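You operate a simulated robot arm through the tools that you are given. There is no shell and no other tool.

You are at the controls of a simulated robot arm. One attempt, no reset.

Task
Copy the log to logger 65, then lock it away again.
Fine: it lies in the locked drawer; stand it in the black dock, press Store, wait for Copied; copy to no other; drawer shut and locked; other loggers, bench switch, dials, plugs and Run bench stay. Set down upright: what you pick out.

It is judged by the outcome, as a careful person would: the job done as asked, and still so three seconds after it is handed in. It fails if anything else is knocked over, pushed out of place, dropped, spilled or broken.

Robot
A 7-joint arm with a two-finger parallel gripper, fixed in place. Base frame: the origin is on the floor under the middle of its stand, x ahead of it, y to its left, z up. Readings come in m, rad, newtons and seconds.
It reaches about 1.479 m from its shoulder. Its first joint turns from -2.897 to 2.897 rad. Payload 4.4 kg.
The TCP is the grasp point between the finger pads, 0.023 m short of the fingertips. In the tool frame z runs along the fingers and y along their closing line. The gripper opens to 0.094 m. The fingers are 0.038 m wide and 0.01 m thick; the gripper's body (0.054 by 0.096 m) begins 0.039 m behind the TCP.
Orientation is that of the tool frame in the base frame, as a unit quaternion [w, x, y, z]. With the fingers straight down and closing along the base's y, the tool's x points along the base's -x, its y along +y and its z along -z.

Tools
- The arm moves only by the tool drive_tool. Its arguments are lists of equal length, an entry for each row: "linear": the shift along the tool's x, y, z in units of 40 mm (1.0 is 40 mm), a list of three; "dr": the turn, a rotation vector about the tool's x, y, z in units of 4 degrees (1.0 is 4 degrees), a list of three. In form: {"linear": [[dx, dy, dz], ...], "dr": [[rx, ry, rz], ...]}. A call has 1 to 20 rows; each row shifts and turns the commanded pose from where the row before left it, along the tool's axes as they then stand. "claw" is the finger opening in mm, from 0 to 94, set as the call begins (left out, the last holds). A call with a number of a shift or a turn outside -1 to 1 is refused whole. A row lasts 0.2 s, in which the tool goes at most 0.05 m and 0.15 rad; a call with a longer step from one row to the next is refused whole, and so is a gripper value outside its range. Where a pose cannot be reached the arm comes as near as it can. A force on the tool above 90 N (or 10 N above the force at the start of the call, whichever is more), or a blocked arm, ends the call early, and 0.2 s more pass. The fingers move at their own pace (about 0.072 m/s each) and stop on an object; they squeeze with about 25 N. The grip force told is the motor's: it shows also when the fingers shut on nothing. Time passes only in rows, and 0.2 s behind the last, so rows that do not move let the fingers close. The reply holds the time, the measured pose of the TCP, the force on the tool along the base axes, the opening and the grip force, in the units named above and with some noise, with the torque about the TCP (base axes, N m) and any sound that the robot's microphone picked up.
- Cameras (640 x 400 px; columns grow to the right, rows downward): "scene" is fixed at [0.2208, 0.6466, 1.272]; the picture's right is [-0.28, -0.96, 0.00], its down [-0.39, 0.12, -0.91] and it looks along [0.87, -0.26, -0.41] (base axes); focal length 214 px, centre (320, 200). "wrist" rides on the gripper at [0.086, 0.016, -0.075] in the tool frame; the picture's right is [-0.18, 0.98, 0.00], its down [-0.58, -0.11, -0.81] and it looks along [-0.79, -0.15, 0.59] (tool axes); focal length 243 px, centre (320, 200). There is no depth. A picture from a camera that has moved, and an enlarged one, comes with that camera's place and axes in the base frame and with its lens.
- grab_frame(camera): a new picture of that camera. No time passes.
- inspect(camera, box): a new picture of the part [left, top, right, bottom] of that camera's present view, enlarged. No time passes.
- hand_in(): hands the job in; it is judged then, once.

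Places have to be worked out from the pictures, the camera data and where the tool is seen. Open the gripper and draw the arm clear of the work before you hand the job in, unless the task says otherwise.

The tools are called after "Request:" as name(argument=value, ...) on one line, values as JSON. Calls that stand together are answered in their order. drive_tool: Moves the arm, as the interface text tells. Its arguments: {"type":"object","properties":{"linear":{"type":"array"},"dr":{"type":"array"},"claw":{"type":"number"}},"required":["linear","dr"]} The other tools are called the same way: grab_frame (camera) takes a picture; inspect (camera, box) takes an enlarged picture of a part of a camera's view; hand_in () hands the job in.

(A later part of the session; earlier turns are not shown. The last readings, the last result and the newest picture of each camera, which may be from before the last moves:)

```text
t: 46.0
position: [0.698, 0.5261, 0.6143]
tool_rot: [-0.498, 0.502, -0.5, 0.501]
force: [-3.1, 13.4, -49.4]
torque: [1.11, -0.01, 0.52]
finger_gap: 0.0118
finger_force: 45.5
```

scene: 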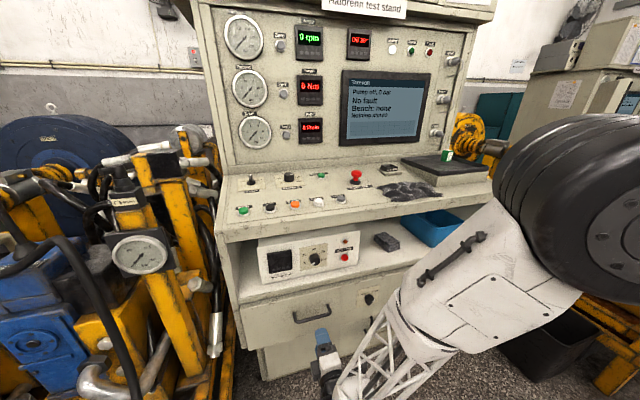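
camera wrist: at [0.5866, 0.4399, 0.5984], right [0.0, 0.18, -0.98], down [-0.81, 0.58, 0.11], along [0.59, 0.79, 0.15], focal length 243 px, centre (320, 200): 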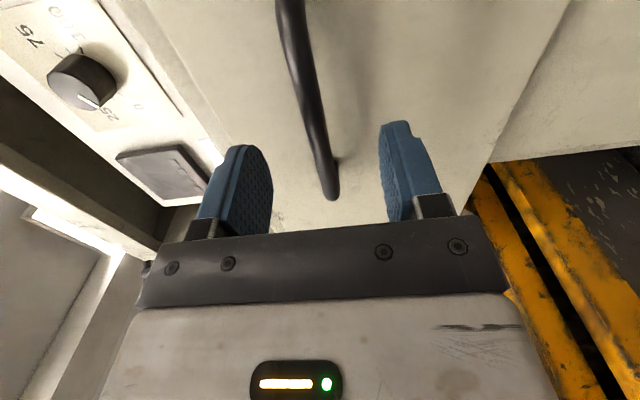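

The bar is gripped (11.8 mm) with a downward side load, so I lower ~1.2 mm and pull out 40 mm.

Request:
drive_tool(linear=[[0, 0.03, 0], [0, 0, -0.25], [0, 0, -0.25], [0, 0, -0.25], [0, 0, -0.25]], dr=[[0, 0, 0], [0, 0, 0], [0, 0, 0], [0, 0, 0], [0, 0, 0]])

Request:
grab_frame(camera="scene")

```text
t: 47.2
position: [0.6579, 0.5252, 0.6147]
tool_rot: [-0.498, 0.501, -0.5, 0.501]
force: [2.3, -3.9, -55.8]
torque: [0.72, -0.05, -0.59]
finger_gap: 0.0117
finger_force: 44.9
```

```text
taken
```

scene: 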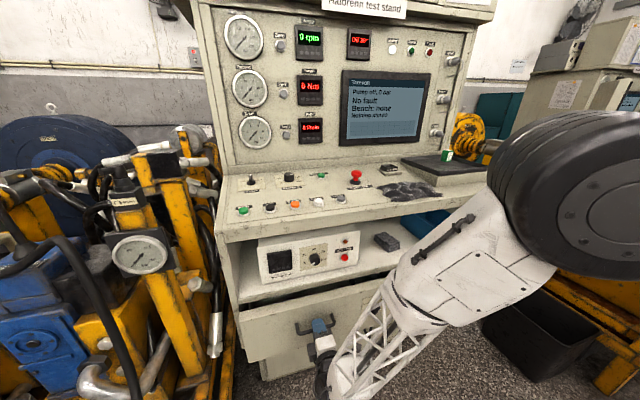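

The drawer slides out freely. I relieve the vertical load and keep pulling gently.

Request:
drive_tool(linear=[[0, 0.03, -0.2], [0, 0, -0.3], [0, 0, -0.35], [0, 0, -0.35], [0, 0, -0.35], [0, 0, -0.35], [0, 0, -0.35], [0, 0, -0.35], [0, 0, -0.35], [0, 0, -0.3], [0, 0, -0.2]], dr=[[0, 0, 0], [0, 0, 0], [0, 0, 0], [0, 0, 0], [0, 0, 0], [0, 0, 0], [0, 0, 0], [0, 0, 0], [0, 0, 0], [0, 0, 0], [0, 0, 0]])

Request:
grab_frame(camera="scene")

```text
t: 49.6
position: [0.5204, 0.5262, 0.6141]
tool_rot: [-0.499, 0.5, -0.5, 0.502]
force: [2.5, -8.7, 3.5]
torque: [0.36, 0.02, 0.02]
finger_gap: 0.012
finger_force: 44.8
```

```text
taken
```

scene: 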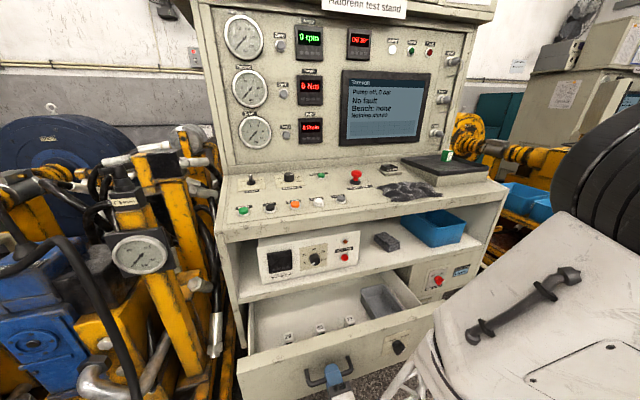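

The drawer is open about 18 cm and items show inside. I zoom in on its contents.

Request:
inspect(camera="scene", box=[260, 280, 420, 380])

Request:
inspect(camera="scene", box=[276, 310, 364, 365])

```text
4.00 times, centred on (340, 330) of scene
camera zoom: at [0.2208, 0.6466, 1.272], right [-0.28, -0.96, 0.0], down [-0.39, 0.12, -0.91], along [0.87, -0.26, -0.41], focal length 858 px, centre (240, -320)
```

zoom: 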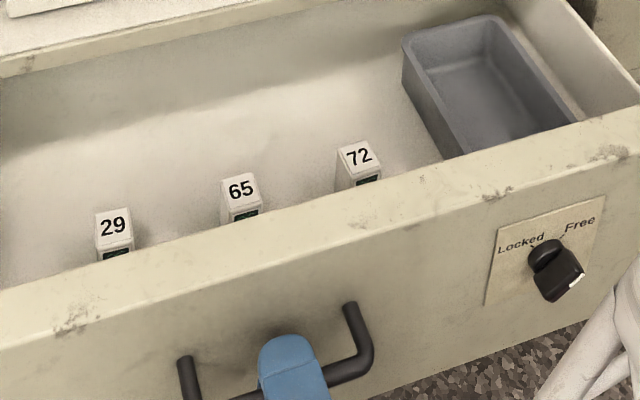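

```text
7.27 times, centred on (320, 338) of scene
camera zoom: at [0.2208, 0.6466, 1.272], right [-0.28, -0.96, 0.0], down [-0.39, 0.12, -0.91], along [0.87, -0.26, -0.41], focal length 1560 px, centre (320, -800)
```

zoom: 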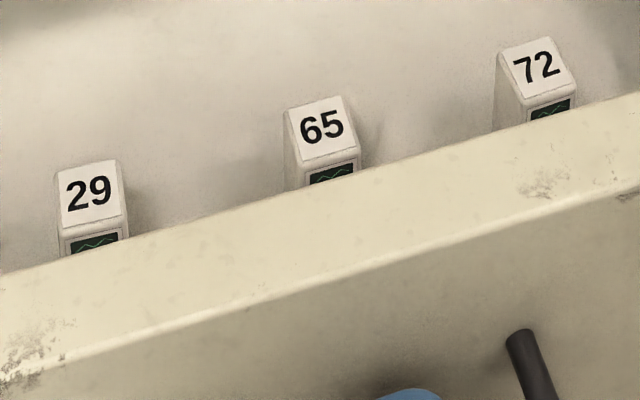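

Loggers 29, 65 and 72 stand near the drawer front; 65 is the middle one. I pull the drawer out a little further so the logger is well clear of the console above.

Request:
drive_tool(linear=[[0, 0, -0.2], [0, 0, -0.3], [0, 0, -0.35], [0, 0, -0.35], [0, 0, -0.35], [0, 0, -0.3], [0, 0, -0.2]], dr=[[0, 0, 0], [0, 0, 0], [0, 0, 0], [0, 0, 0], [0, 0, 0], [0, 0, 0], [0, 0, 0]])

Request:
grab_frame(camera="scene")

```text
t: 51.2
position: [0.4371, 0.5278, 0.6153]
tool_rot: [-0.499, 0.499, -0.501, 0.501]
force: [33.6, -4.9, -9.0]
torque: [1.03, 0.0, -0.25]
finger_gap: 0.0121
finger_force: 44.7
```

```text
taken
```

scene: 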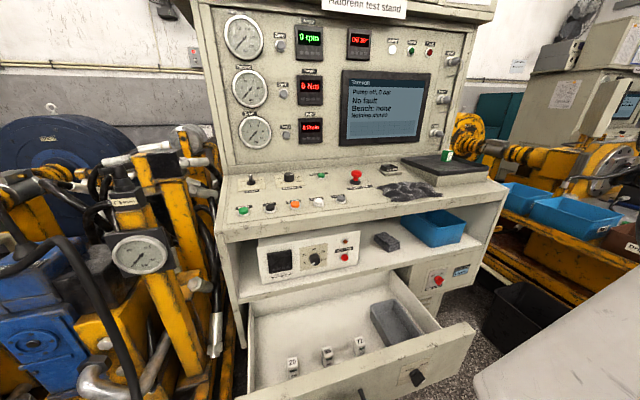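

The drawer is near its end stop (33 N). I release the handle, back off a little and zoom in on the loggers.

Request:
drive_tool(linear=[[0, 0, 0.02], [0, 0, 0], [0, 0, 0], [0, 0, 0]], dr=[[0, 0, 0], [0, 0, 0], [0, 0, 0], [0, 0, 0]], claw=60)

Request:
inspect(camera="scene", box=[272, 320, 400, 400])

Request:
inspect(camera="scene", box=[280, 325, 344, 365])

```text
t: 52.2
position: [0.4393, 0.5277, 0.6144]
tool_rot: [0.5, -0.5, 0.501, -0.5]
force: [-1.4, 0.2, 0.0]
torque: [-0.02, 0.01, -0.03]
finger_gap: 0.06
finger_force: 0.0
```

```text
5.00 times, centred on (336, 360) of scene
camera zoom: at [0.2208, 0.6466, 1.272], right [-0.28, -0.96, 0.0], down [-0.39, 0.12, -0.91], along [0.87, -0.26, -0.41], focal length 1072 px, centre (240, -600)
```

zoom: 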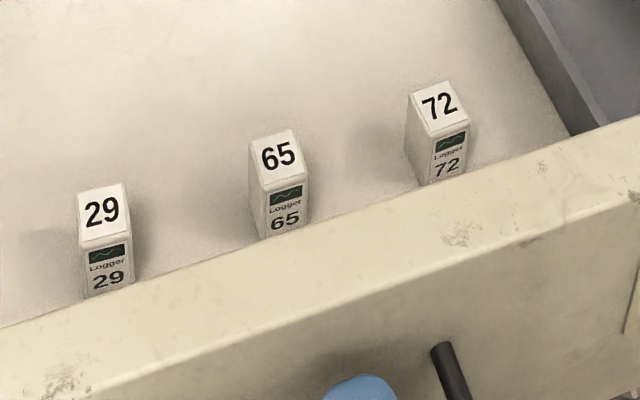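

```text
10.00 times, centred on (312, 345) of scene
camera zoom: at [0.2208, 0.6466, 1.272], right [-0.28, -0.96, 0.0], down [-0.39, 0.12, -0.91], along [0.87, -0.26, -0.41], focal length 2145 px, centre (400, -1250)
```

zoom: 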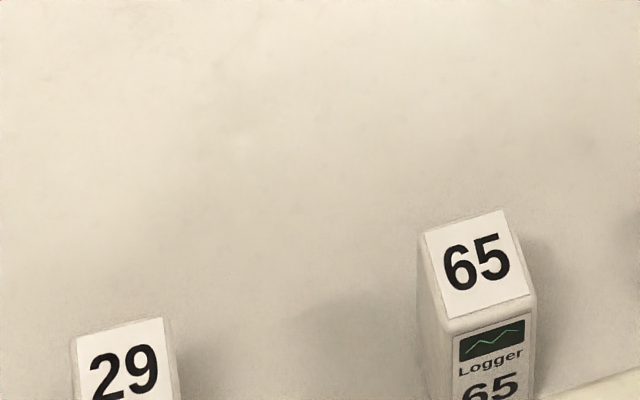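

Logger 65 stands at roughly (0.61, 0.505) with its top near z 0.57. I retract from the handle, lift up in front of the drawer, and then rotate the tool to point straight down.

Request:
drive_tool(linear=[[0, 0, -0.5], [0, 0, -0.5], [0, 0, -0.5], [0, -0.9, 0], [0, -0.9, 0], [0, -0.9, 0], [0, -0.9, 0], [0, -0.9, 0], [0, -0.9, 0], [0, -0.9, 0], [0, -0.9, 0], [0, -0.9, 0], [0, -0.9, 0], [0, -0.5, 0.8], [0, 0, 0.8]], dr=[[0, 0, 0], [0, 0, 0], [0, 0, 0], [0, 0, 0], [0, 0, 0], [0, 0, 0], [0, 0, 0], [0, 0, 0], [0, 0, 0], [0, 0, 0], [0, 0, 0], [0, 0, 0], [0, 0, 0], [0, 0, 0], [0, 0, 0]])

```text
t: 55.4
position: [0.4438, 0.5306, 0.9937]
tool_rot: [-0.499, 0.502, -0.499, 0.5]
force: [0.3, -0.3, -0.7]
torque: [0.03, 0.02, 0.01]
finger_gap: 0.06
finger_force: 0.0
```

The lift went cleanly. Now I rotate 120° about the combined axis to bring the fingers straight down with the camera on the robot side.

Request:
drive_tool(linear=[[0, 0, 0], [0, 0, 0], [0, 0, 0], [0, 0, 0], [0, 0, 0], [0, 0, 0], [0, 0, 0], [0, 0, 0], [0, 0, 0], [0, 0, 0], [0, 0, 0], [0, 0, 0], [0, 0, 0], [0, 0, 0], [0, 0, 0], [0, 0, 0], [0, 0, 0], [0, 0, 0]], dr=[[-1, 1, 1], [-1, 1, 1], [-1, 1, 1], [-1, 1, 1], [-1, 1, 1], [-1, 1, 1], [-1, 1, 1], [-1, 1, 1], [-1, 1, 1], [-1, 1, 1], [-1, 1, 1], [-1, 1, 1], [-1, 1, 1], [-1, 1, 1], [-1, 1, 1], [-1, 1, 1], [-1, 1, 1], [-0.32, 0.32, 0.32]])

Request:
grab_frame(camera="wrist")

Request:
grab_frame(camera="scene")

```text
t: 59.2
position: [0.4439, 0.5279, 0.9962]
tool_rot: [0.0, 0.0, 1.0, -0.001]
force: [-0.5, -0.5, -0.3]
torque: [0.01, -0.01, 0.02]
finger_gap: 0.0599
finger_force: 0.1
```

```text
taken
camera wrist: at [0.3573, 0.543, 1.0708], right [0.19, 0.98, 0.0], down [0.58, -0.11, 0.81], along [0.79, -0.15, -0.59], focal length 243 px, centre (320, 200)
```

wrist: 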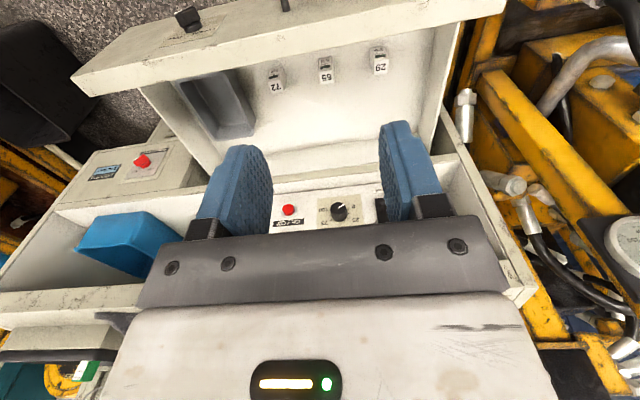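

```text
taken
```

scene: 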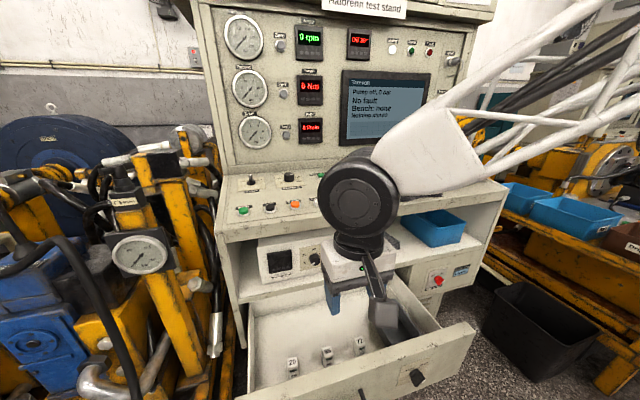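

I see the three loggers from above. I zoom both cameras on logger 65 for triangulation.

Request:
inspect(camera="wrist", box=[250, 40, 410, 140])

Request:
inspect(camera="scene", box=[304, 335, 352, 365])

```text
4.00 times, centred on (330, 90) of wrist
camera zoom: at [0.3573, 0.543, 1.0708], right [0.19, 0.98, 0.0], down [0.58, -0.11, 0.81], along [0.79, -0.15, -0.59], focal length 970 px, centre (280, 640)
```

zoom: 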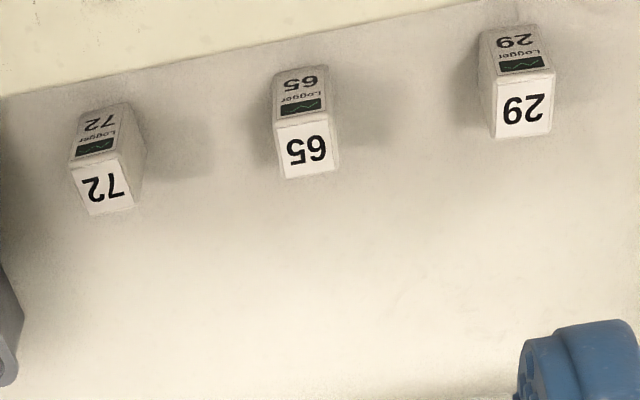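

```text
13.33 times, centred on (328, 350) of scene
camera zoom: at [0.2208, 0.6466, 1.272], right [-0.28, -0.96, 0.0], down [-0.39, 0.12, -0.91], along [0.87, -0.26, -0.41], focal length 2860 px, centre (213, -1800)
```

zoom: 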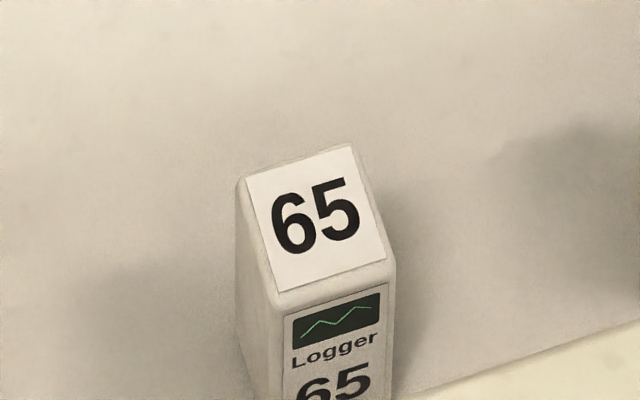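

Logger 65's top centre is at about (0.601, 0.510, 0.587), roughly 29 mm wide and 27 mm deep, axis-aligned. I move above it at z≈0.80 first.

Request:
drive_tool(linear=[[-0.56, -0.064, 0.7], [-0.56, -0.064, 0.7], [-0.56, -0.064, 0.7], [-0.56, -0.064, 0.7], [-0.56, -0.064, 0.7], [-0.56, -0.064, 0.7], [-0.56, -0.064, 0.7]], dr=[[0, 0, 0], [0, 0, 0], [0, 0, 0], [0, 0, 0], [0, 0, 0], [0, 0, 0], [0, 0, 0]])

Request:
grab_frame(camera="wrist")

Request:
grab_frame(camera="scene")

```text
t: 60.8
position: [0.602, 0.5094, 0.7973]
tool_rot: [-0.001, 0.001, 1.0, -0.001]
force: [0.1, 0.1, 1.4]
torque: [-0.03, 0.05, 0.0]
finger_gap: 0.06
finger_force: 0.0
```

```text
taken
camera wrist: at [0.5145, 0.525, 0.8734], right [0.19, 0.98, 0.0], down [0.58, -0.11, 0.81], along [0.79, -0.15, -0.59], focal length 243 px, centre (320, 200)
```

wrist: 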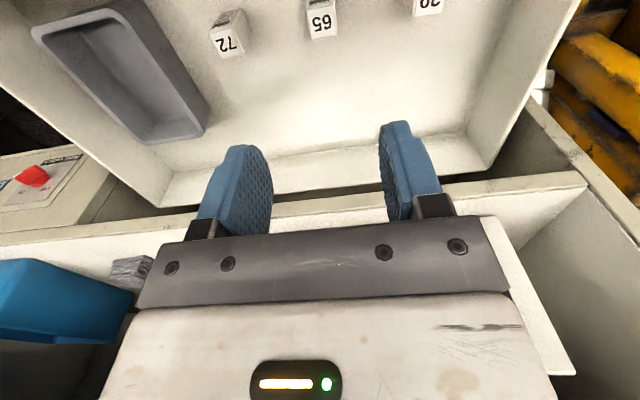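

```text
taken
```

scene: 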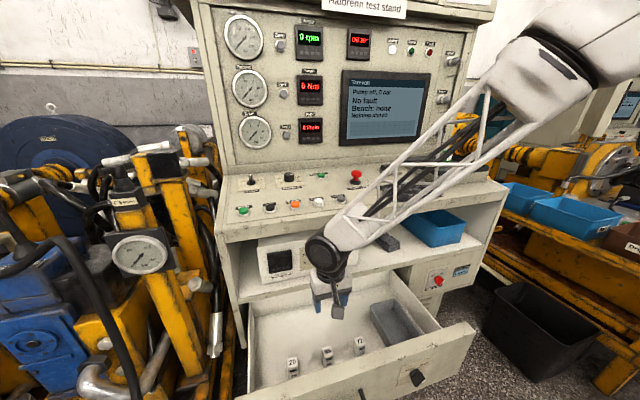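

My estimates of the logger's height and x differ by a centimetre or so between views. I take another look from 15 cm further back to get a better baseline.

Request:
drive_tool(linear=[[0.8, 0, 0], [0.8, 0, 0], [0.8, 0, 0], [0.8, 0, 0], [0.8, 0, 0]], dr=[[0, 0, 0], [0, 0, 0], [0, 0, 0], [0, 0, 0], [0, 0, 0]])

Request:
inspect(camera="wrist", box=[260, 40, 420, 140])

Request:
grab_frame(camera="wrist")

```text
t: 62.0
position: [0.4398, 0.5086, 0.7973]
tool_rot: [0.0, 0.0, 1.0, -0.002]
force: [0.1, 0.1, 0.5]
torque: [-0.01, -0.02, 0.02]
finger_gap: 0.0599
finger_force: 0.1
```

```text
4.00 times, centred on (340, 90) of wrist
camera zoom: at [0.353, 0.525, 0.8728], right [0.19, 0.98, 0.0], down [0.58, -0.11, 0.81], along [0.79, -0.15, -0.59], focal length 970 px, centre (240, 640)
```

zoom: 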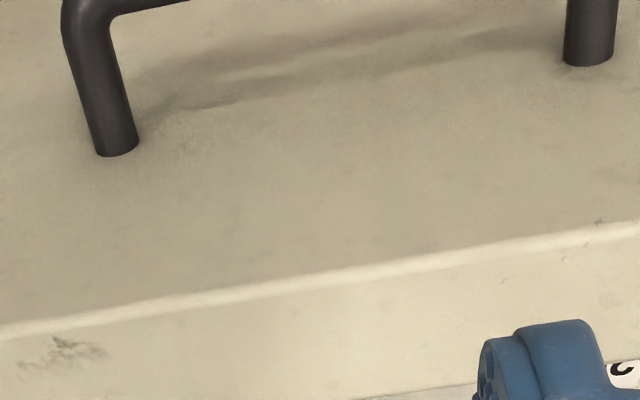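

```text
taken
camera wrist: at [0.353, 0.525, 0.8728], right [0.19, 0.98, 0.0], down [0.58, -0.11, 0.81], along [0.79, -0.15, -0.59], focal length 243 px, centre (320, 200)
```

wrist: 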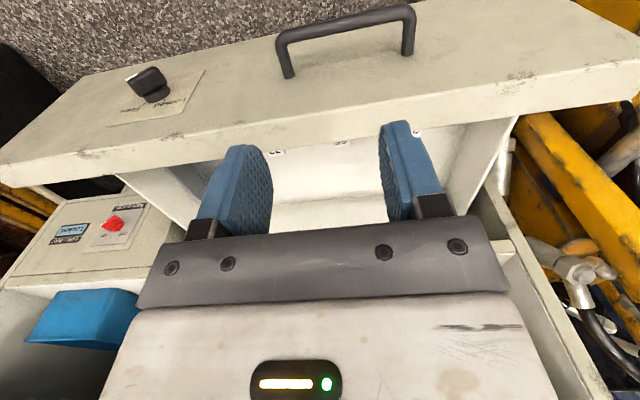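

The drawer front hides the loggers from here. I move forward 6 cm and up 3 cm for an intermediate view.

Request:
drive_tool(linear=[[-0.75, 0, -0.4], [-0.75, 0, -0.4]], dr=[[0, 0, 0], [0, 0, 0]])

Request:
grab_frame(camera="wrist")

Request:
inspect(camera="wrist", box=[260, 50, 420, 150])

```text
t: 62.6
position: [0.4998, 0.5095, 0.8301]
tool_rot: [-0.001, 0.0, 1.0, -0.002]
force: [1.0, -0.1, -0.4]
torque: [-0.01, 0.02, 0.0]
finger_gap: 0.0599
finger_force: 0.0
```

```text
taken
camera wrist: at [0.414, 0.5247, 0.9047], right [0.19, 0.98, 0.0], down [0.58, -0.11, 0.81], along [0.79, -0.15, -0.59], focal length 243 px, centre (320, 200)
```

wrist: 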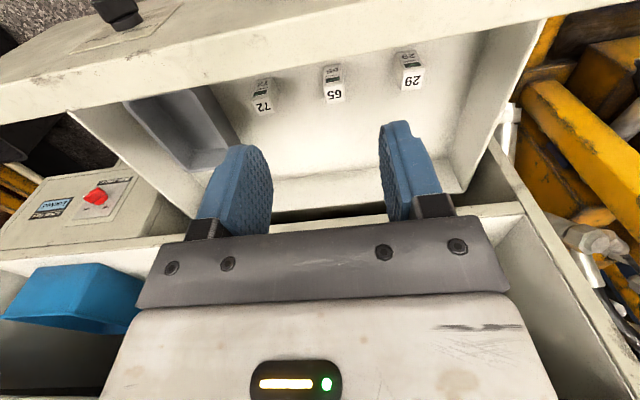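

```text
4.00 times, centred on (340, 100) of wrist
camera zoom: at [0.414, 0.5247, 0.9047], right [0.19, 0.98, 0.0], down [0.58, -0.11, 0.81], along [0.79, -0.15, -0.59], focal length 970 px, centre (240, 600)
```

zoom: 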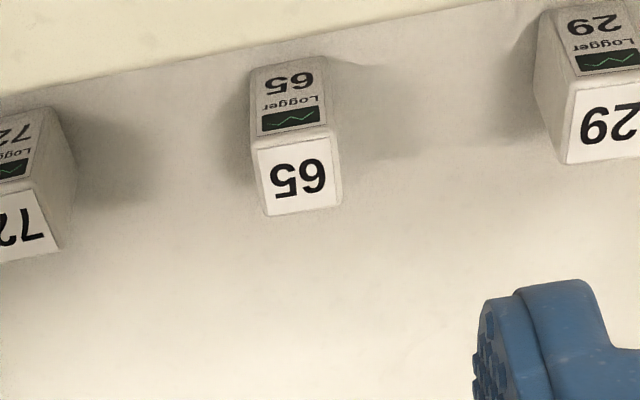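

Combining views, logger 65's top is at about (0.617, 0.508, 0.561) with its base near z 0.496. I check the drawer front's thickness so that the wrist camera housing clears it when lowering.

Request:
inspect(camera="wrist", box=[180, 0, 440, 162])

Request:
inspect(camera="scene", box=[240, 230, 400, 400])

```text
2.46 times, centred on (310, 81) of wrist
camera zoom: at [0.414, 0.5247, 0.9047], right [0.19, 0.98, 0.0], down [0.58, -0.11, 0.81], along [0.79, -0.15, -0.59], focal length 597 px, centre (345, 493)
```

zoom: 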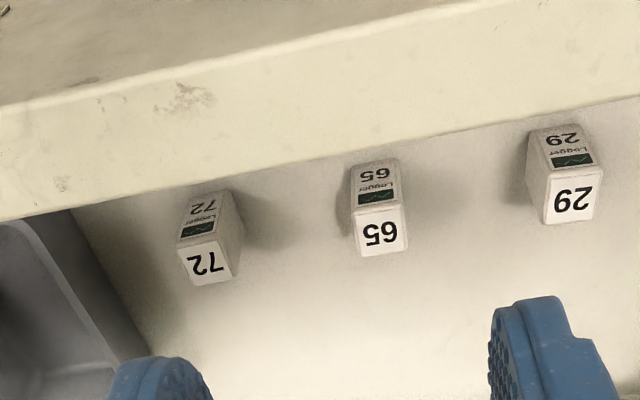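

```text
2.35 times, centred on (320, 315) of scene
camera zoom: at [0.2208, 0.6466, 1.272], right [-0.28, -0.96, 0.0], down [-0.39, 0.12, -0.91], along [0.87, -0.26, -0.41], focal length 505 px, centre (320, -71)
```

zoom: 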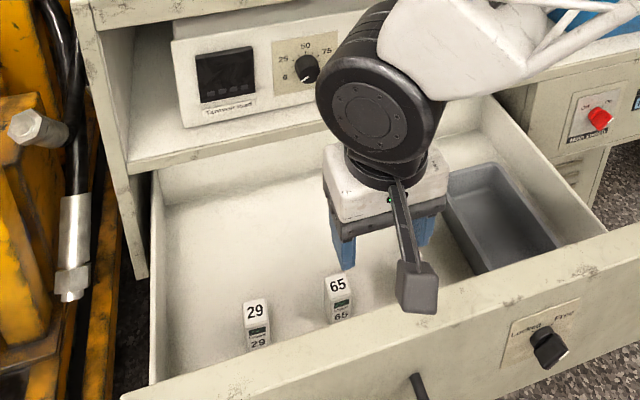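

The drawer front's inner face is at x≈0.506, so with this yaw the wrist camera block would touch it. I yaw the tool −90° so the camera sits to the side and the fingers close front-to-back on the logger.

Request:
drive_tool(linear=[[0, 0, 0], [0, 0, 0], [0, 0, 0], [0, 0, 0], [0, 0, 0], [0, 0, 0], [0, 0, 0], [0, 0, 0], [0, 0, 0], [0, 0, 0], [0, 0, 0], [0, 0, 0], [0, 0, 0], [0, 0, 0], [0, 0, 0], [0, 0, 0], [0, 0, 0], [0, 0, 0], [0, 0, 0], [0, 0, 0]], dr=[[0, 0, -1], [0, 0, -1], [0, 0, -1], [0, 0, -1], [0, 0, -1], [0, 0, -1], [0, 0, -1], [0, 0, -1], [0, 0, -1], [0, 0, -1], [0, 0, -1], [0, 0, -1], [0, 0, -1], [0, 0, -1], [0, 0, -1], [0, 0, -1], [0, 0, -1], [0, 0, -1], [0, 0, -1], [0, 0, -1]])

Request:
drive_tool(linear=[[0, 0, 0], [0, 0, 0], [0, 0, 0]], dr=[[0, 0, -1], [0, 0, -1], [0, 0, -0.5]])

```text
t: 66.8
position: [0.4997, 0.5086, 0.8312]
tool_rot: [0.0, -0.643, 0.766, -0.001]
force: [-0.3, 0.0, 0.1]
torque: [-0.01, 0.0, 0.0]
finger_gap: 0.0598
finger_force: 0.0
```

```text
t: 67.6
position: [0.5004, 0.5094, 0.8309]
tool_rot: [0.0, -0.707, 0.707, -0.001]
force: [-0.5, 0.2, 0.9]
torque: [-0.01, 0.01, 0.01]
finger_gap: 0.0598
finger_force: 0.0
```

Yaw is done (tool x = −Y, tool y = −X). I move above logger 65 at z≈0.72 and look.

Request:
drive_tool(linear=[[0, -0.73, 0.69], [0.03, -0.73, 0.69], [0, -0.73, 0.69], [0, -0.73, 0.69]], dr=[[0, 0, 0], [0, 0, 0], [0, 0, 0], [0, 0, 0]])

Request:
grab_frame(camera="wrist")

Request:
grab_frame(camera="scene")

```text
t: 68.6
position: [0.617, 0.5081, 0.7213]
tool_rot: [0.0, 0.708, -0.706, 0.0]
force: [-0.5, -0.1, 0.2]
torque: [0.02, 0.03, 0.01]
finger_gap: 0.0597
finger_force: 0.0
```

```text
taken
camera wrist: at [0.6013, 0.4208, 0.7966], right [-0.98, 0.18, 0.0], down [0.11, 0.58, 0.81], along [0.15, 0.79, -0.59], focal length 243 px, centre (320, 200)
```

wrist: 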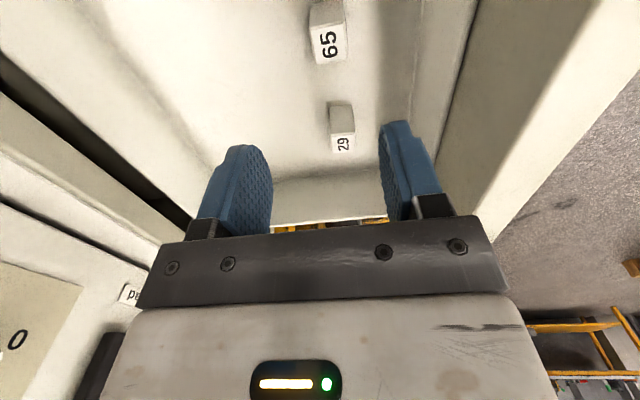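

```text
taken
```

scene: 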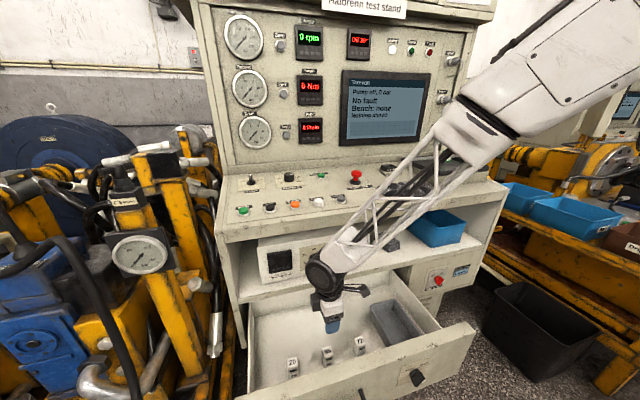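

I zoom on logger 65 in this view to verify centring before lowering.

Request:
inspect(camera="wrist", box=[270, 0, 398, 80])

```text
5.00 times, centred on (334, 40) of wrist
camera zoom: at [0.6013, 0.4208, 0.7966], right [-0.98, 0.18, 0.0], down [0.11, 0.58, 0.81], along [0.15, 0.79, -0.59], focal length 1213 px, centre (250, 1000)
```

zoom: 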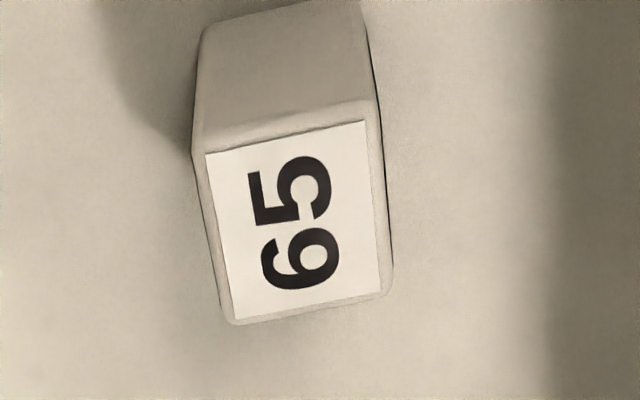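

Logger centre is nearer (0.611, 0.509) with its top at z≈0.567. I shift 6 mm back and descend to z≈0.60, then check from the scene camera.

Request:
drive_tool(linear=[[-0.03, 0.15, 0.5], [0, 0, 0.7], [0, 0, 0.7], [0, 0, 0.6], [0, 0, 0.5]], dr=[[0, 0, 0], [0, 0, 0], [0, 0, 0], [0, 0, 0], [0, 0, 0]])

Request:
inspect(camera="scene", box=[280, 300, 408, 380])

Request:
grab_frame(camera="wrist")

```text
t: 69.8
position: [0.6113, 0.5071, 0.601]
tool_rot: [-0.002, -0.707, 0.708, 0.0]
force: [-0.2, -0.1, 0.5]
torque: [0.01, 0.0, -0.03]
finger_gap: 0.0598
finger_force: 0.0
```

```text
5.00 times, centred on (344, 340) of scene
camera zoom: at [0.2208, 0.6466, 1.272], right [-0.28, -0.96, 0.0], down [-0.39, 0.12, -0.91], along [0.87, -0.26, -0.41], focal length 1072 px, centre (200, -500)
```

zoom: 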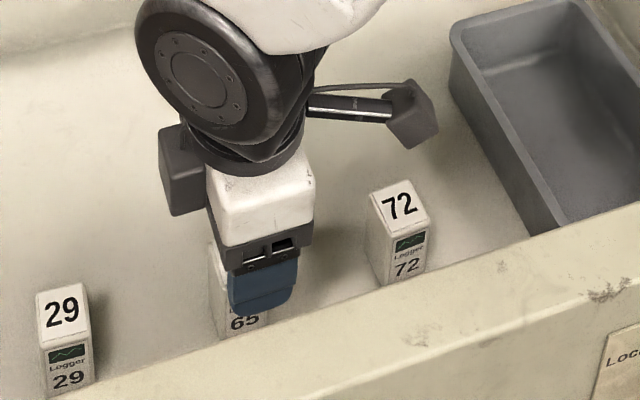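

```text
taken
camera wrist: at [0.5955, 0.4201, 0.6756], right [-0.98, 0.19, 0.0], down [0.11, 0.58, 0.81], along [0.15, 0.79, -0.59], focal length 243 px, centre (320, 200)
```

wrist: 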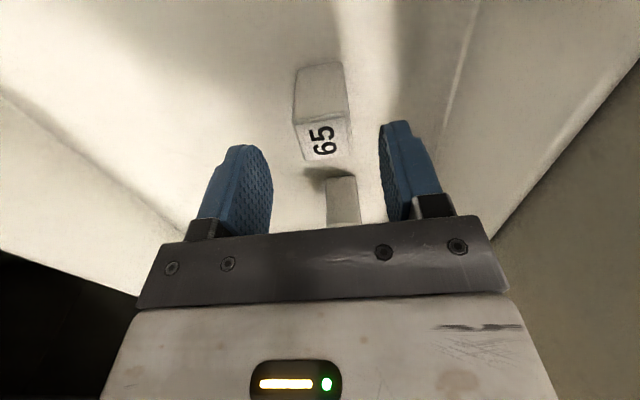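

Well centred between the fingers. I nudge 2.5 mm in y and descend to z≈0.555.

Request:
drive_tool(linear=[[-0.06, 0, 0.4], [0, 0, 0.4], [0, 0, 0.35], [0, 0, 0]], dr=[[0, 0, 0], [0, 0, 0], [0, 0, 0], [0, 0, 0]])

Request:
grab_frame(camera="wrist")

Request:
inspect(camera="scene", box=[280, 300, 408, 380])

```text
t: 70.8
position: [0.6118, 0.5119, 0.5558]
tool_rot: [-0.001, -0.706, 0.708, 0.0]
force: [-0.3, 0.2, -0.6]
torque: [0.01, -0.01, 0.0]
finger_gap: 0.06
finger_force: 0.1
```

```text
taken
camera wrist: at [0.5953, 0.4235, 0.63], right [-0.98, 0.19, 0.0], down [0.11, 0.58, 0.81], along [0.15, 0.79, -0.59], focal length 243 px, centre (320, 200)
```

wrist: 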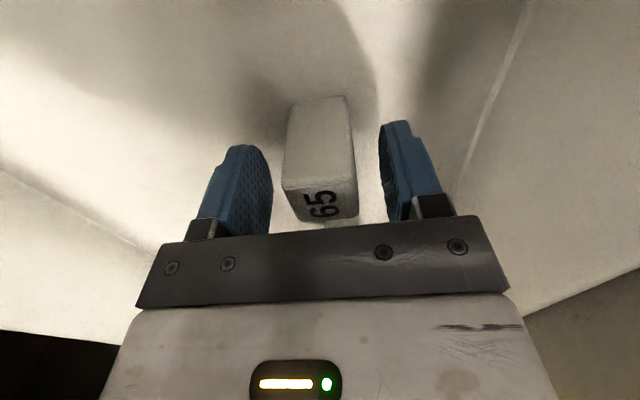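

```text
5.00 times, centred on (344, 340) of scene
camera zoom: at [0.2208, 0.6466, 1.272], right [-0.28, -0.96, 0.0], down [-0.39, 0.12, -0.91], along [0.87, -0.26, -0.41], focal length 1072 px, centre (200, -500)
```

zoom: 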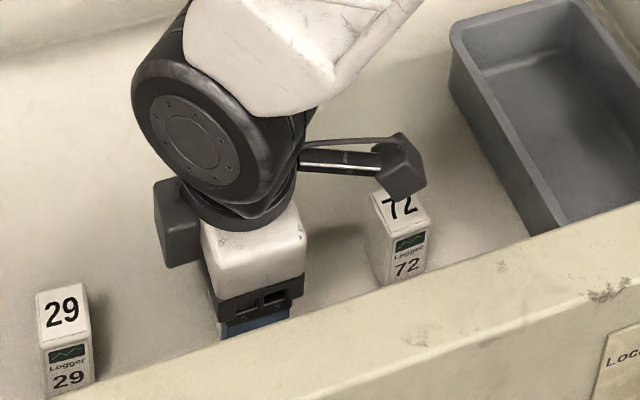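

The logger's top is confirmed at z≈0.567, 11 mm above the TCP and centred between the pads. I close the gripper.

Request:
drive_tool(linear=[[0, 0, 0], [0, 0, 0], [0, 0, 0], [0, 0, 0]], dr=[[0, 0, 0], [0, 0, 0], [0, 0, 0], [0, 0, 0]], claw=0)

Request:
grab_frame(camera="wrist")

```text
t: 71.8
position: [0.6111, 0.5107, 0.5554]
tool_rot: [-0.001, -0.706, 0.708, -0.001]
force: [0.8, 0.0, -1.1]
torque: [-0.03, 0.0, 0.01]
finger_gap: 0.0309
finger_force: 25.1
```

```text
taken
camera wrist: at [0.5952, 0.4235, 0.6301], right [-0.98, 0.19, 0.0], down [0.11, 0.58, 0.81], along [0.15, 0.79, -0.59], focal length 243 px, centre (320, 200)
```

wrist: 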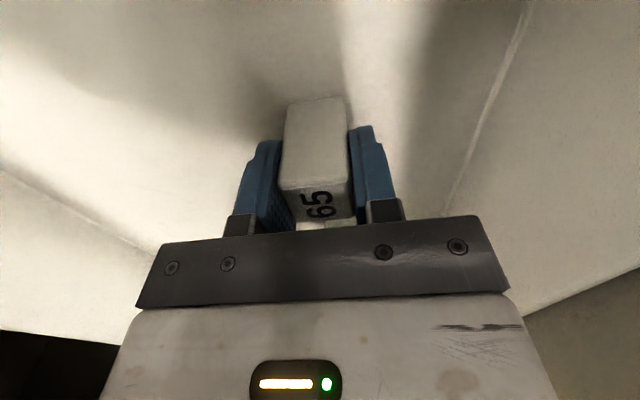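

Logger 65 is held (30.9 mm gap, light forces). I lift it straight up out of the drawer.

Request:
drive_tool(linear=[[0, 0, -0.2], [0, 0, -0.4], [0, 0, -0.6], [0, 0, -0.8], [0, 0, -0.8], [0, 0, -0.8], [0, 0, -0.8], [0, 0, -0.8], [0, 0, -0.8]], dr=[[0, 0, 0], [0, 0, 0], [0, 0, 0], [0, 0, 0], [0, 0, 0], [0, 0, 0], [0, 0, 0], [0, 0, 0], [0, 0, 0]])

Request:
grab_frame(camera="scene")

Request:
grab_frame(camera="wrist")

```text
t: 73.8
position: [0.6096, 0.5117, 0.7957]
tool_rot: [-0.001, -0.706, 0.708, 0.001]
force: [0.2, 0.1, -1.0]
torque: [-0.01, 0.0, 0.0]
finger_gap: 0.03
finger_force: 24.7
```

```text
taken
```

scene: 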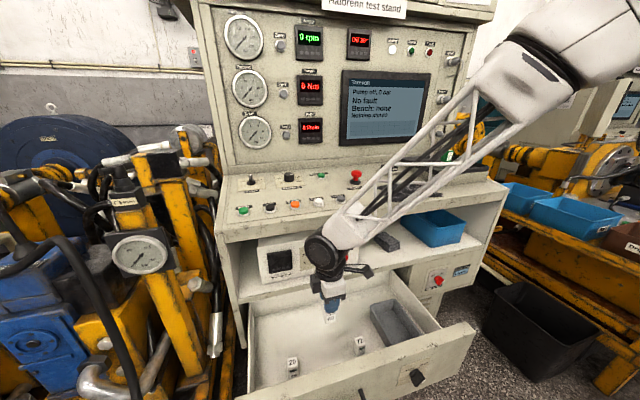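

```text
taken
camera wrist: at [0.5941, 0.4219, 0.8698], right [-0.98, 0.19, 0.0], down [0.11, 0.58, 0.8], along [0.15, 0.79, -0.59], focal length 243 px, centre (320, 200)
```

wrist: 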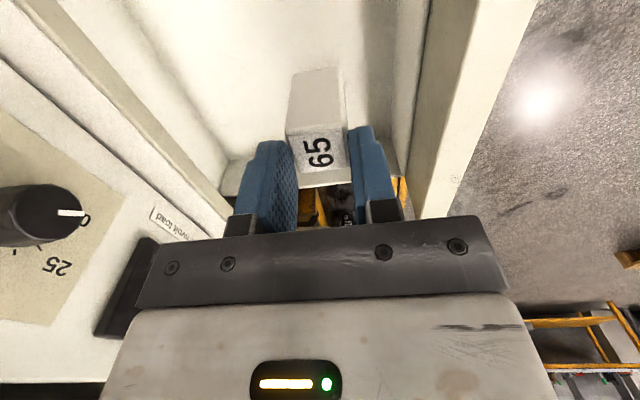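

The label looks lower in the grip than before; I zoom in to check whether the logger has slipped.

Request:
inspect(camera="wrist", box=[220, 50, 420, 240])

Request:
inspect(camera="scene", box=[290, 225, 386, 335])

```text
2.11 times, centred on (320, 145) of wrist
camera zoom: at [0.5941, 0.4219, 0.8698], right [-0.98, 0.19, 0.0], down [0.11, 0.58, 0.8], along [0.15, 0.79, -0.59], focal length 511 px, centre (320, 316)
```

zoom: 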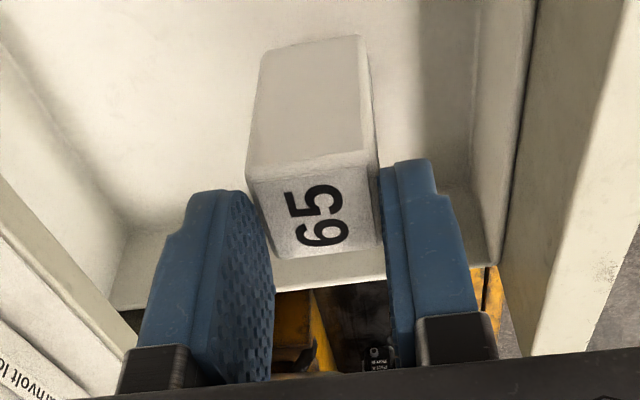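

```text
3.64 times, centred on (338, 280) of scene
camera zoom: at [0.2208, 0.6466, 1.272], right [-0.28, -0.96, 0.0], down [-0.39, 0.12, -0.91], along [0.87, -0.26, -0.41], focal length 780 px, centre (254, -91)
```

zoom: 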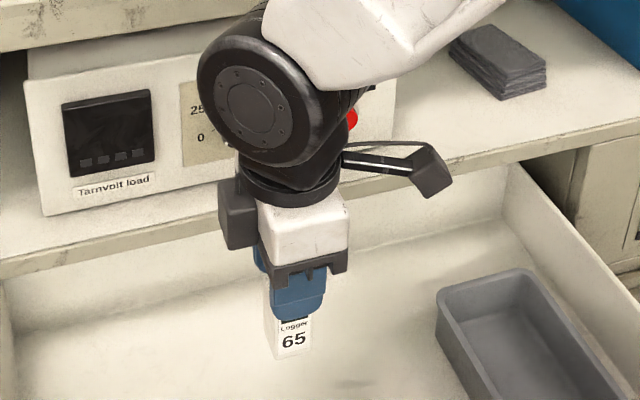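

It has slipped about 17 mm lower in the fingers. I wait briefly to see whether it's still sliding.

Request:
drive_tool(linear=[[0, 0, 0], [0, 0, 0]], dr=[[0, 0, 0], [0, 0, 0]])

Request:
inspect(camera="wrist", box=[220, 50, 420, 240])

Request:
inspect(camera="scene", box=[290, 225, 386, 335])

```text
t: 74.4
position: [0.6102, 0.5097, 0.7942]
tool_rot: [0.0, -0.706, 0.708, 0.0]
force: [0.0, 0.4, -0.3]
torque: [-0.02, -0.02, 0.0]
finger_gap: 0.03
finger_force: 25.2
```

```text
2.11 times, centred on (320, 145) of wrist
camera zoom: at [0.5943, 0.4221, 0.8702], right [-0.98, 0.19, 0.0], down [0.11, 0.58, 0.81], along [0.15, 0.79, -0.59], focal length 511 px, centre (320, 316)
```

zoom: 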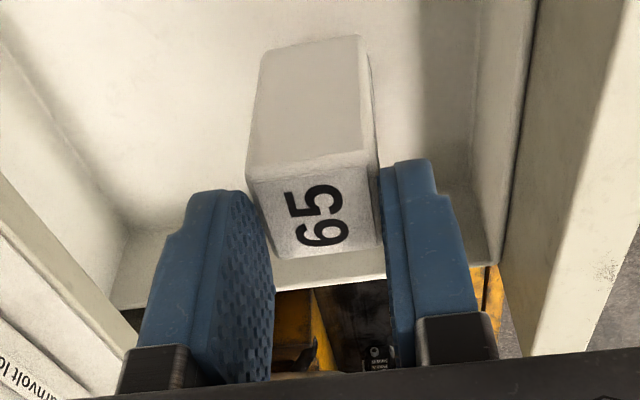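

```text
3.64 times, centred on (338, 280) of scene
camera zoom: at [0.2208, 0.6466, 1.272], right [-0.28, -0.96, 0.0], down [-0.39, 0.12, -0.91], along [0.87, -0.26, -0.41], focal length 780 px, centre (254, -91)
```

zoom: 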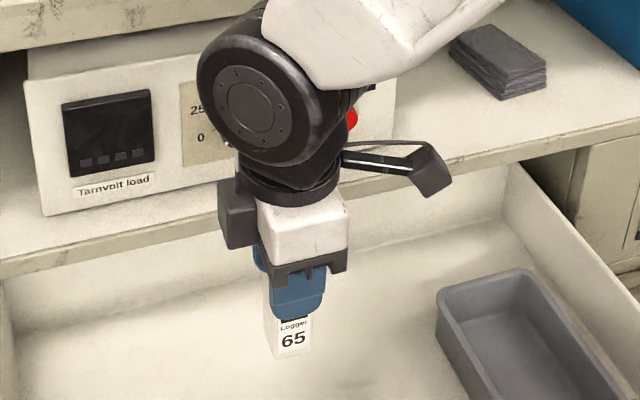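

It's stable but held only by the fingertips, which is too precarious to carry over. I'll lower it back to the drawer floor at the same spot and take a deeper grip.

Request:
drive_tool(linear=[[0, 0, 0.2], [0, 0, 0.4], [0, 0, 0.6], [0, 0, 0.6], [0, 0, 0.6], [0, 0, 0.6], [0, 0, 0.6], [0, 0, 0.5], [0, 0, 0.3], [0, 0, 0.2]], dr=[[0, 0, 0], [0, 0, 0], [0, 0, 0], [0, 0, 0], [0, 0, 0], [0, 0, 0], [0, 0, 0], [0, 0, 0], [0, 0, 0], [0, 0, 0]])

Request:
inspect(camera="wrist", box=[220, 50, 420, 240])

Request:
inspect(camera="scene", box=[280, 290, 408, 370])

```text
t: 76.6
position: [0.6121, 0.5112, 0.6116]
tool_rot: [-0.001, -0.707, 0.708, -0.001]
force: [-0.4, -0.5, 0.3]
torque: [0.0, 0.0, 0.01]
finger_gap: 0.0302
finger_force: 25.2
```

```text
2.11 times, centred on (320, 145) of wrist
camera zoom: at [0.5959, 0.4233, 0.6862], right [-0.98, 0.19, 0.0], down [0.11, 0.58, 0.81], along [0.15, 0.79, -0.59], focal length 511 px, centre (320, 316)
```

zoom: 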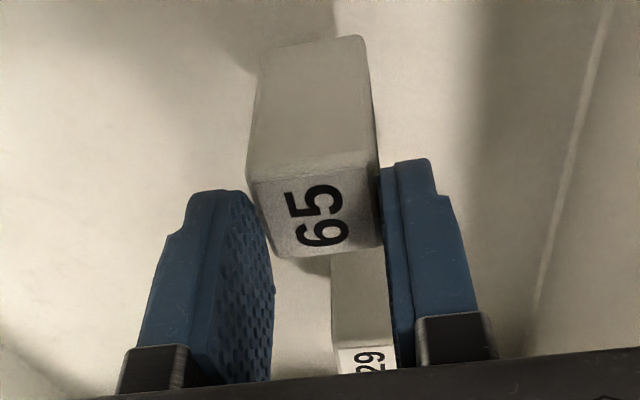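

```text
5.00 times, centred on (344, 330) of scene
camera zoom: at [0.2208, 0.6466, 1.272], right [-0.28, -0.96, 0.0], down [-0.39, 0.12, -0.91], along [0.87, -0.26, -0.41], focal length 1072 px, centre (200, -450)
```

zoom: 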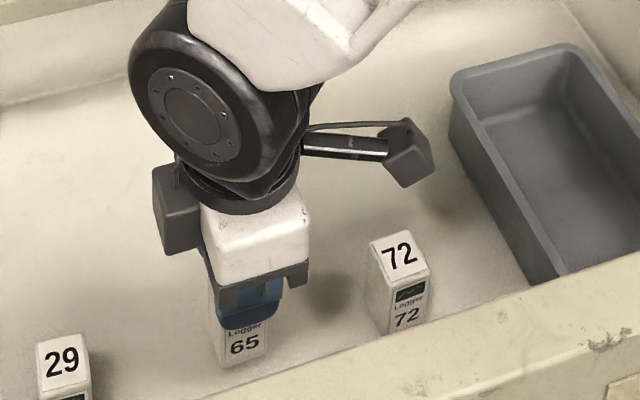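

I need a sharper look at how the logger sits in the fingers before setting it down.

Request:
inspect(camera="scene", box=[312, 335, 352, 365])

Request:
grab_frame(camera="wrist")

```text
13.33 times, centred on (332, 350) of scene
camera zoom: at [0.2208, 0.6466, 1.272], right [-0.28, -0.96, 0.0], down [-0.39, 0.12, -0.91], along [0.87, -0.26, -0.41], focal length 2860 px, centre (160, -1800)
```

zoom: 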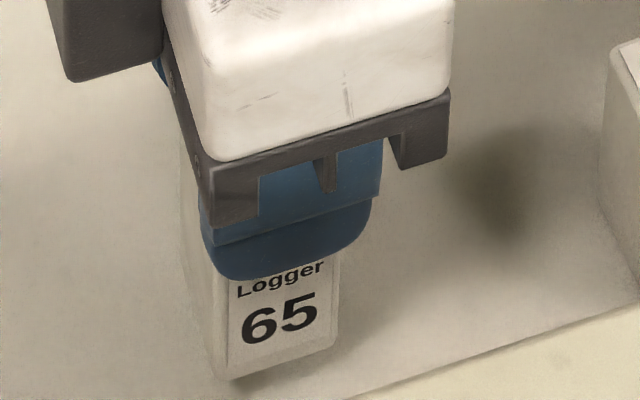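

```text
taken
camera wrist: at [0.5959, 0.4233, 0.6862], right [-0.98, 0.19, 0.0], down [0.11, 0.58, 0.81], along [0.15, 0.79, -0.59], focal length 243 px, centre (320, 200)
```

wrist: 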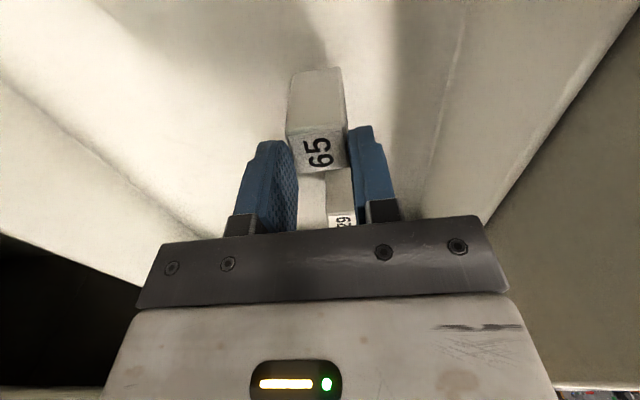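

The logger is held by only ~6 mm of the tips. I lower slowly the last ~25 mm until it rests on the drawer floor.

Request:
drive_tool(linear=[[0, 0, 0.12], [0, 0, 0.12], [0, 0, 0.12], [0, 0, 0.12], [0, 0, 0.1]], dr=[[0, 0, 0], [0, 0, 0], [0, 0, 0], [0, 0, 0], [0, 0, 0]])

Request:
inspect(camera="scene", box=[312, 335, 352, 365])

Request:
grab_frame(camera="wrist")

```text
t: 77.8
position: [0.6112, 0.511, 0.5875]
tool_rot: [0.0, -0.707, 0.708, 0.0]
force: [-2.1, -2.4, 9.1]
torque: [-0.15, 0.02, -0.06]
finger_gap: 0.0303
finger_force: 25.0
```

```text
13.33 times, centred on (332, 350) of scene
camera zoom: at [0.2208, 0.6466, 1.272], right [-0.28, -0.96, 0.0], down [-0.39, 0.12, -0.91], along [0.87, -0.26, -0.41], focal length 2860 px, centre (160, -1800)
```

zoom: 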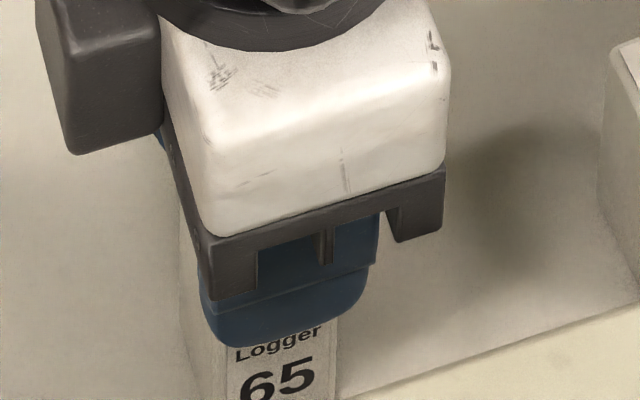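

```text
taken
camera wrist: at [0.5952, 0.4235, 0.6628], right [-0.98, 0.19, 0.0], down [0.11, 0.58, 0.81], along [0.15, 0.79, -0.59], focal length 243 px, centre (320, 200)
```

wrist: 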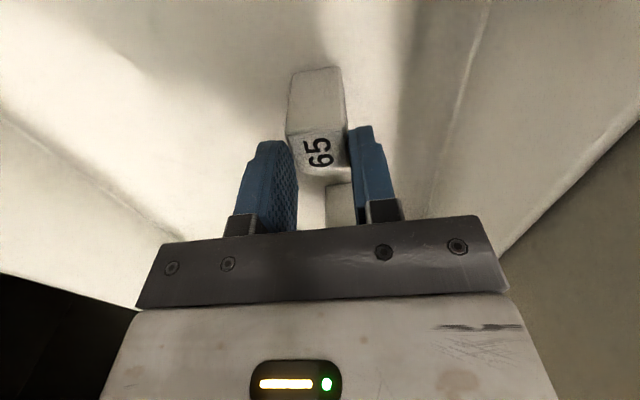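

The floor contact shows as +9 N. I open slightly to free it, lower to z≈0.549 for a deeper grip, and close again.

Request:
drive_tool(linear=[[0, 0, 0], [0, 0, 0], [0, 0, 0]], dr=[[0, 0, 0], [0, 0, 0], [0, 0, 0]], claw=42)

Request:
grab_frame(camera="wrist")

Request:
inspect(camera="scene", box=[280, 300, 408, 380])

```text
t: 78.6
position: [0.6108, 0.5116, 0.5868]
tool_rot: [-0.001, -0.706, 0.708, -0.001]
force: [0.5, 0.9, 0.5]
torque: [-0.01, -0.02, -0.01]
finger_gap: 0.042
finger_force: 0.1
```

```text
taken
camera wrist: at [0.595, 0.4233, 0.6621], right [-0.98, 0.19, 0.0], down [0.11, 0.58, 0.81], along [0.15, 0.79, -0.59], focal length 243 px, centre (320, 200)
```

wrist: 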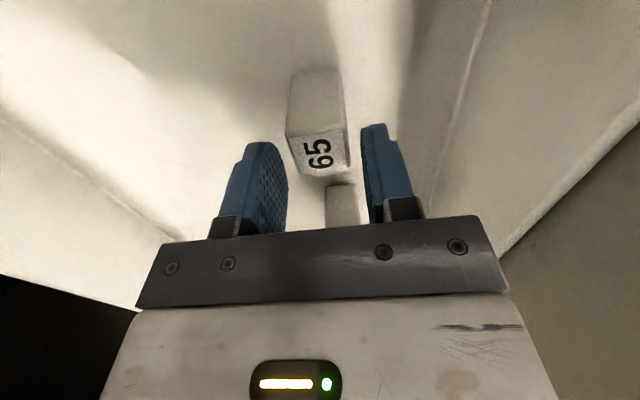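

```text
5.00 times, centred on (344, 340) of scene
camera zoom: at [0.2208, 0.6466, 1.272], right [-0.28, -0.96, 0.0], down [-0.39, 0.12, -0.91], along [0.87, -0.26, -0.41], focal length 1072 px, centre (200, -500)
```

zoom: 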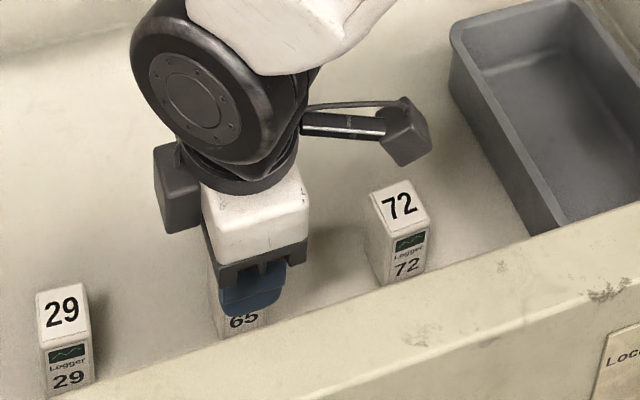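

The logger stands upright by itself between the fingers. I descend 38 mm and close.

Request:
drive_tool(linear=[[0, 0, 0.32], [0, 0, 0.32], [0, 0, 0.31], [0, 0, 0]], dr=[[0, 0, 0], [0, 0, 0], [0, 0, 0], [0, 0, 0]])

Request:
drive_tool(linear=[[0, 0, 0], [0, 0, 0], [0, 0, 0], [0, 0, 0], [0, 0, 0]], dr=[[0, 0, 0], [0, 0, 0], [0, 0, 0], [0, 0, 0], [0, 0, 0]], claw=0)

Request:
grab_frame(camera="wrist")

```text
t: 79.6
position: [0.6113, 0.5108, 0.5479]
tool_rot: [-0.001, -0.707, 0.707, -0.001]
force: [0.2, -0.4, -0.4]
torque: [0.01, 0.0, 0.0]
finger_gap: 0.0418
finger_force: 0.1
```

```text
t: 80.8
position: [0.6111, 0.5108, 0.5499]
tool_rot: [-0.001, -0.706, 0.708, 0.0]
force: [-0.2, -0.2, -0.7]
torque: [0.02, 0.01, 0.01]
finger_gap: 0.0309
finger_force: 24.8
```

```text
taken
camera wrist: at [0.595, 0.423, 0.6246], right [-0.98, 0.19, 0.0], down [0.11, 0.58, 0.81], along [0.15, 0.79, -0.59], focal length 243 px, centre (320, 200)
```

wrist: 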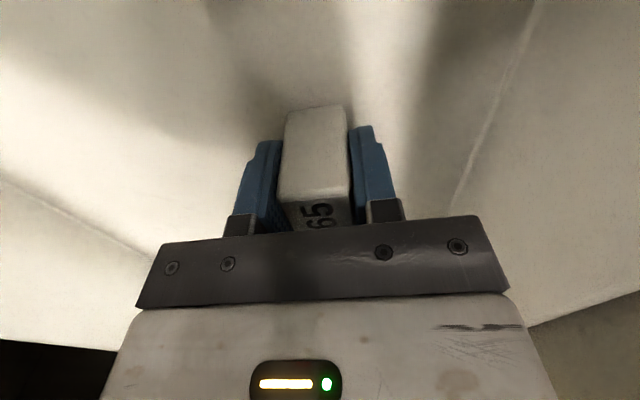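

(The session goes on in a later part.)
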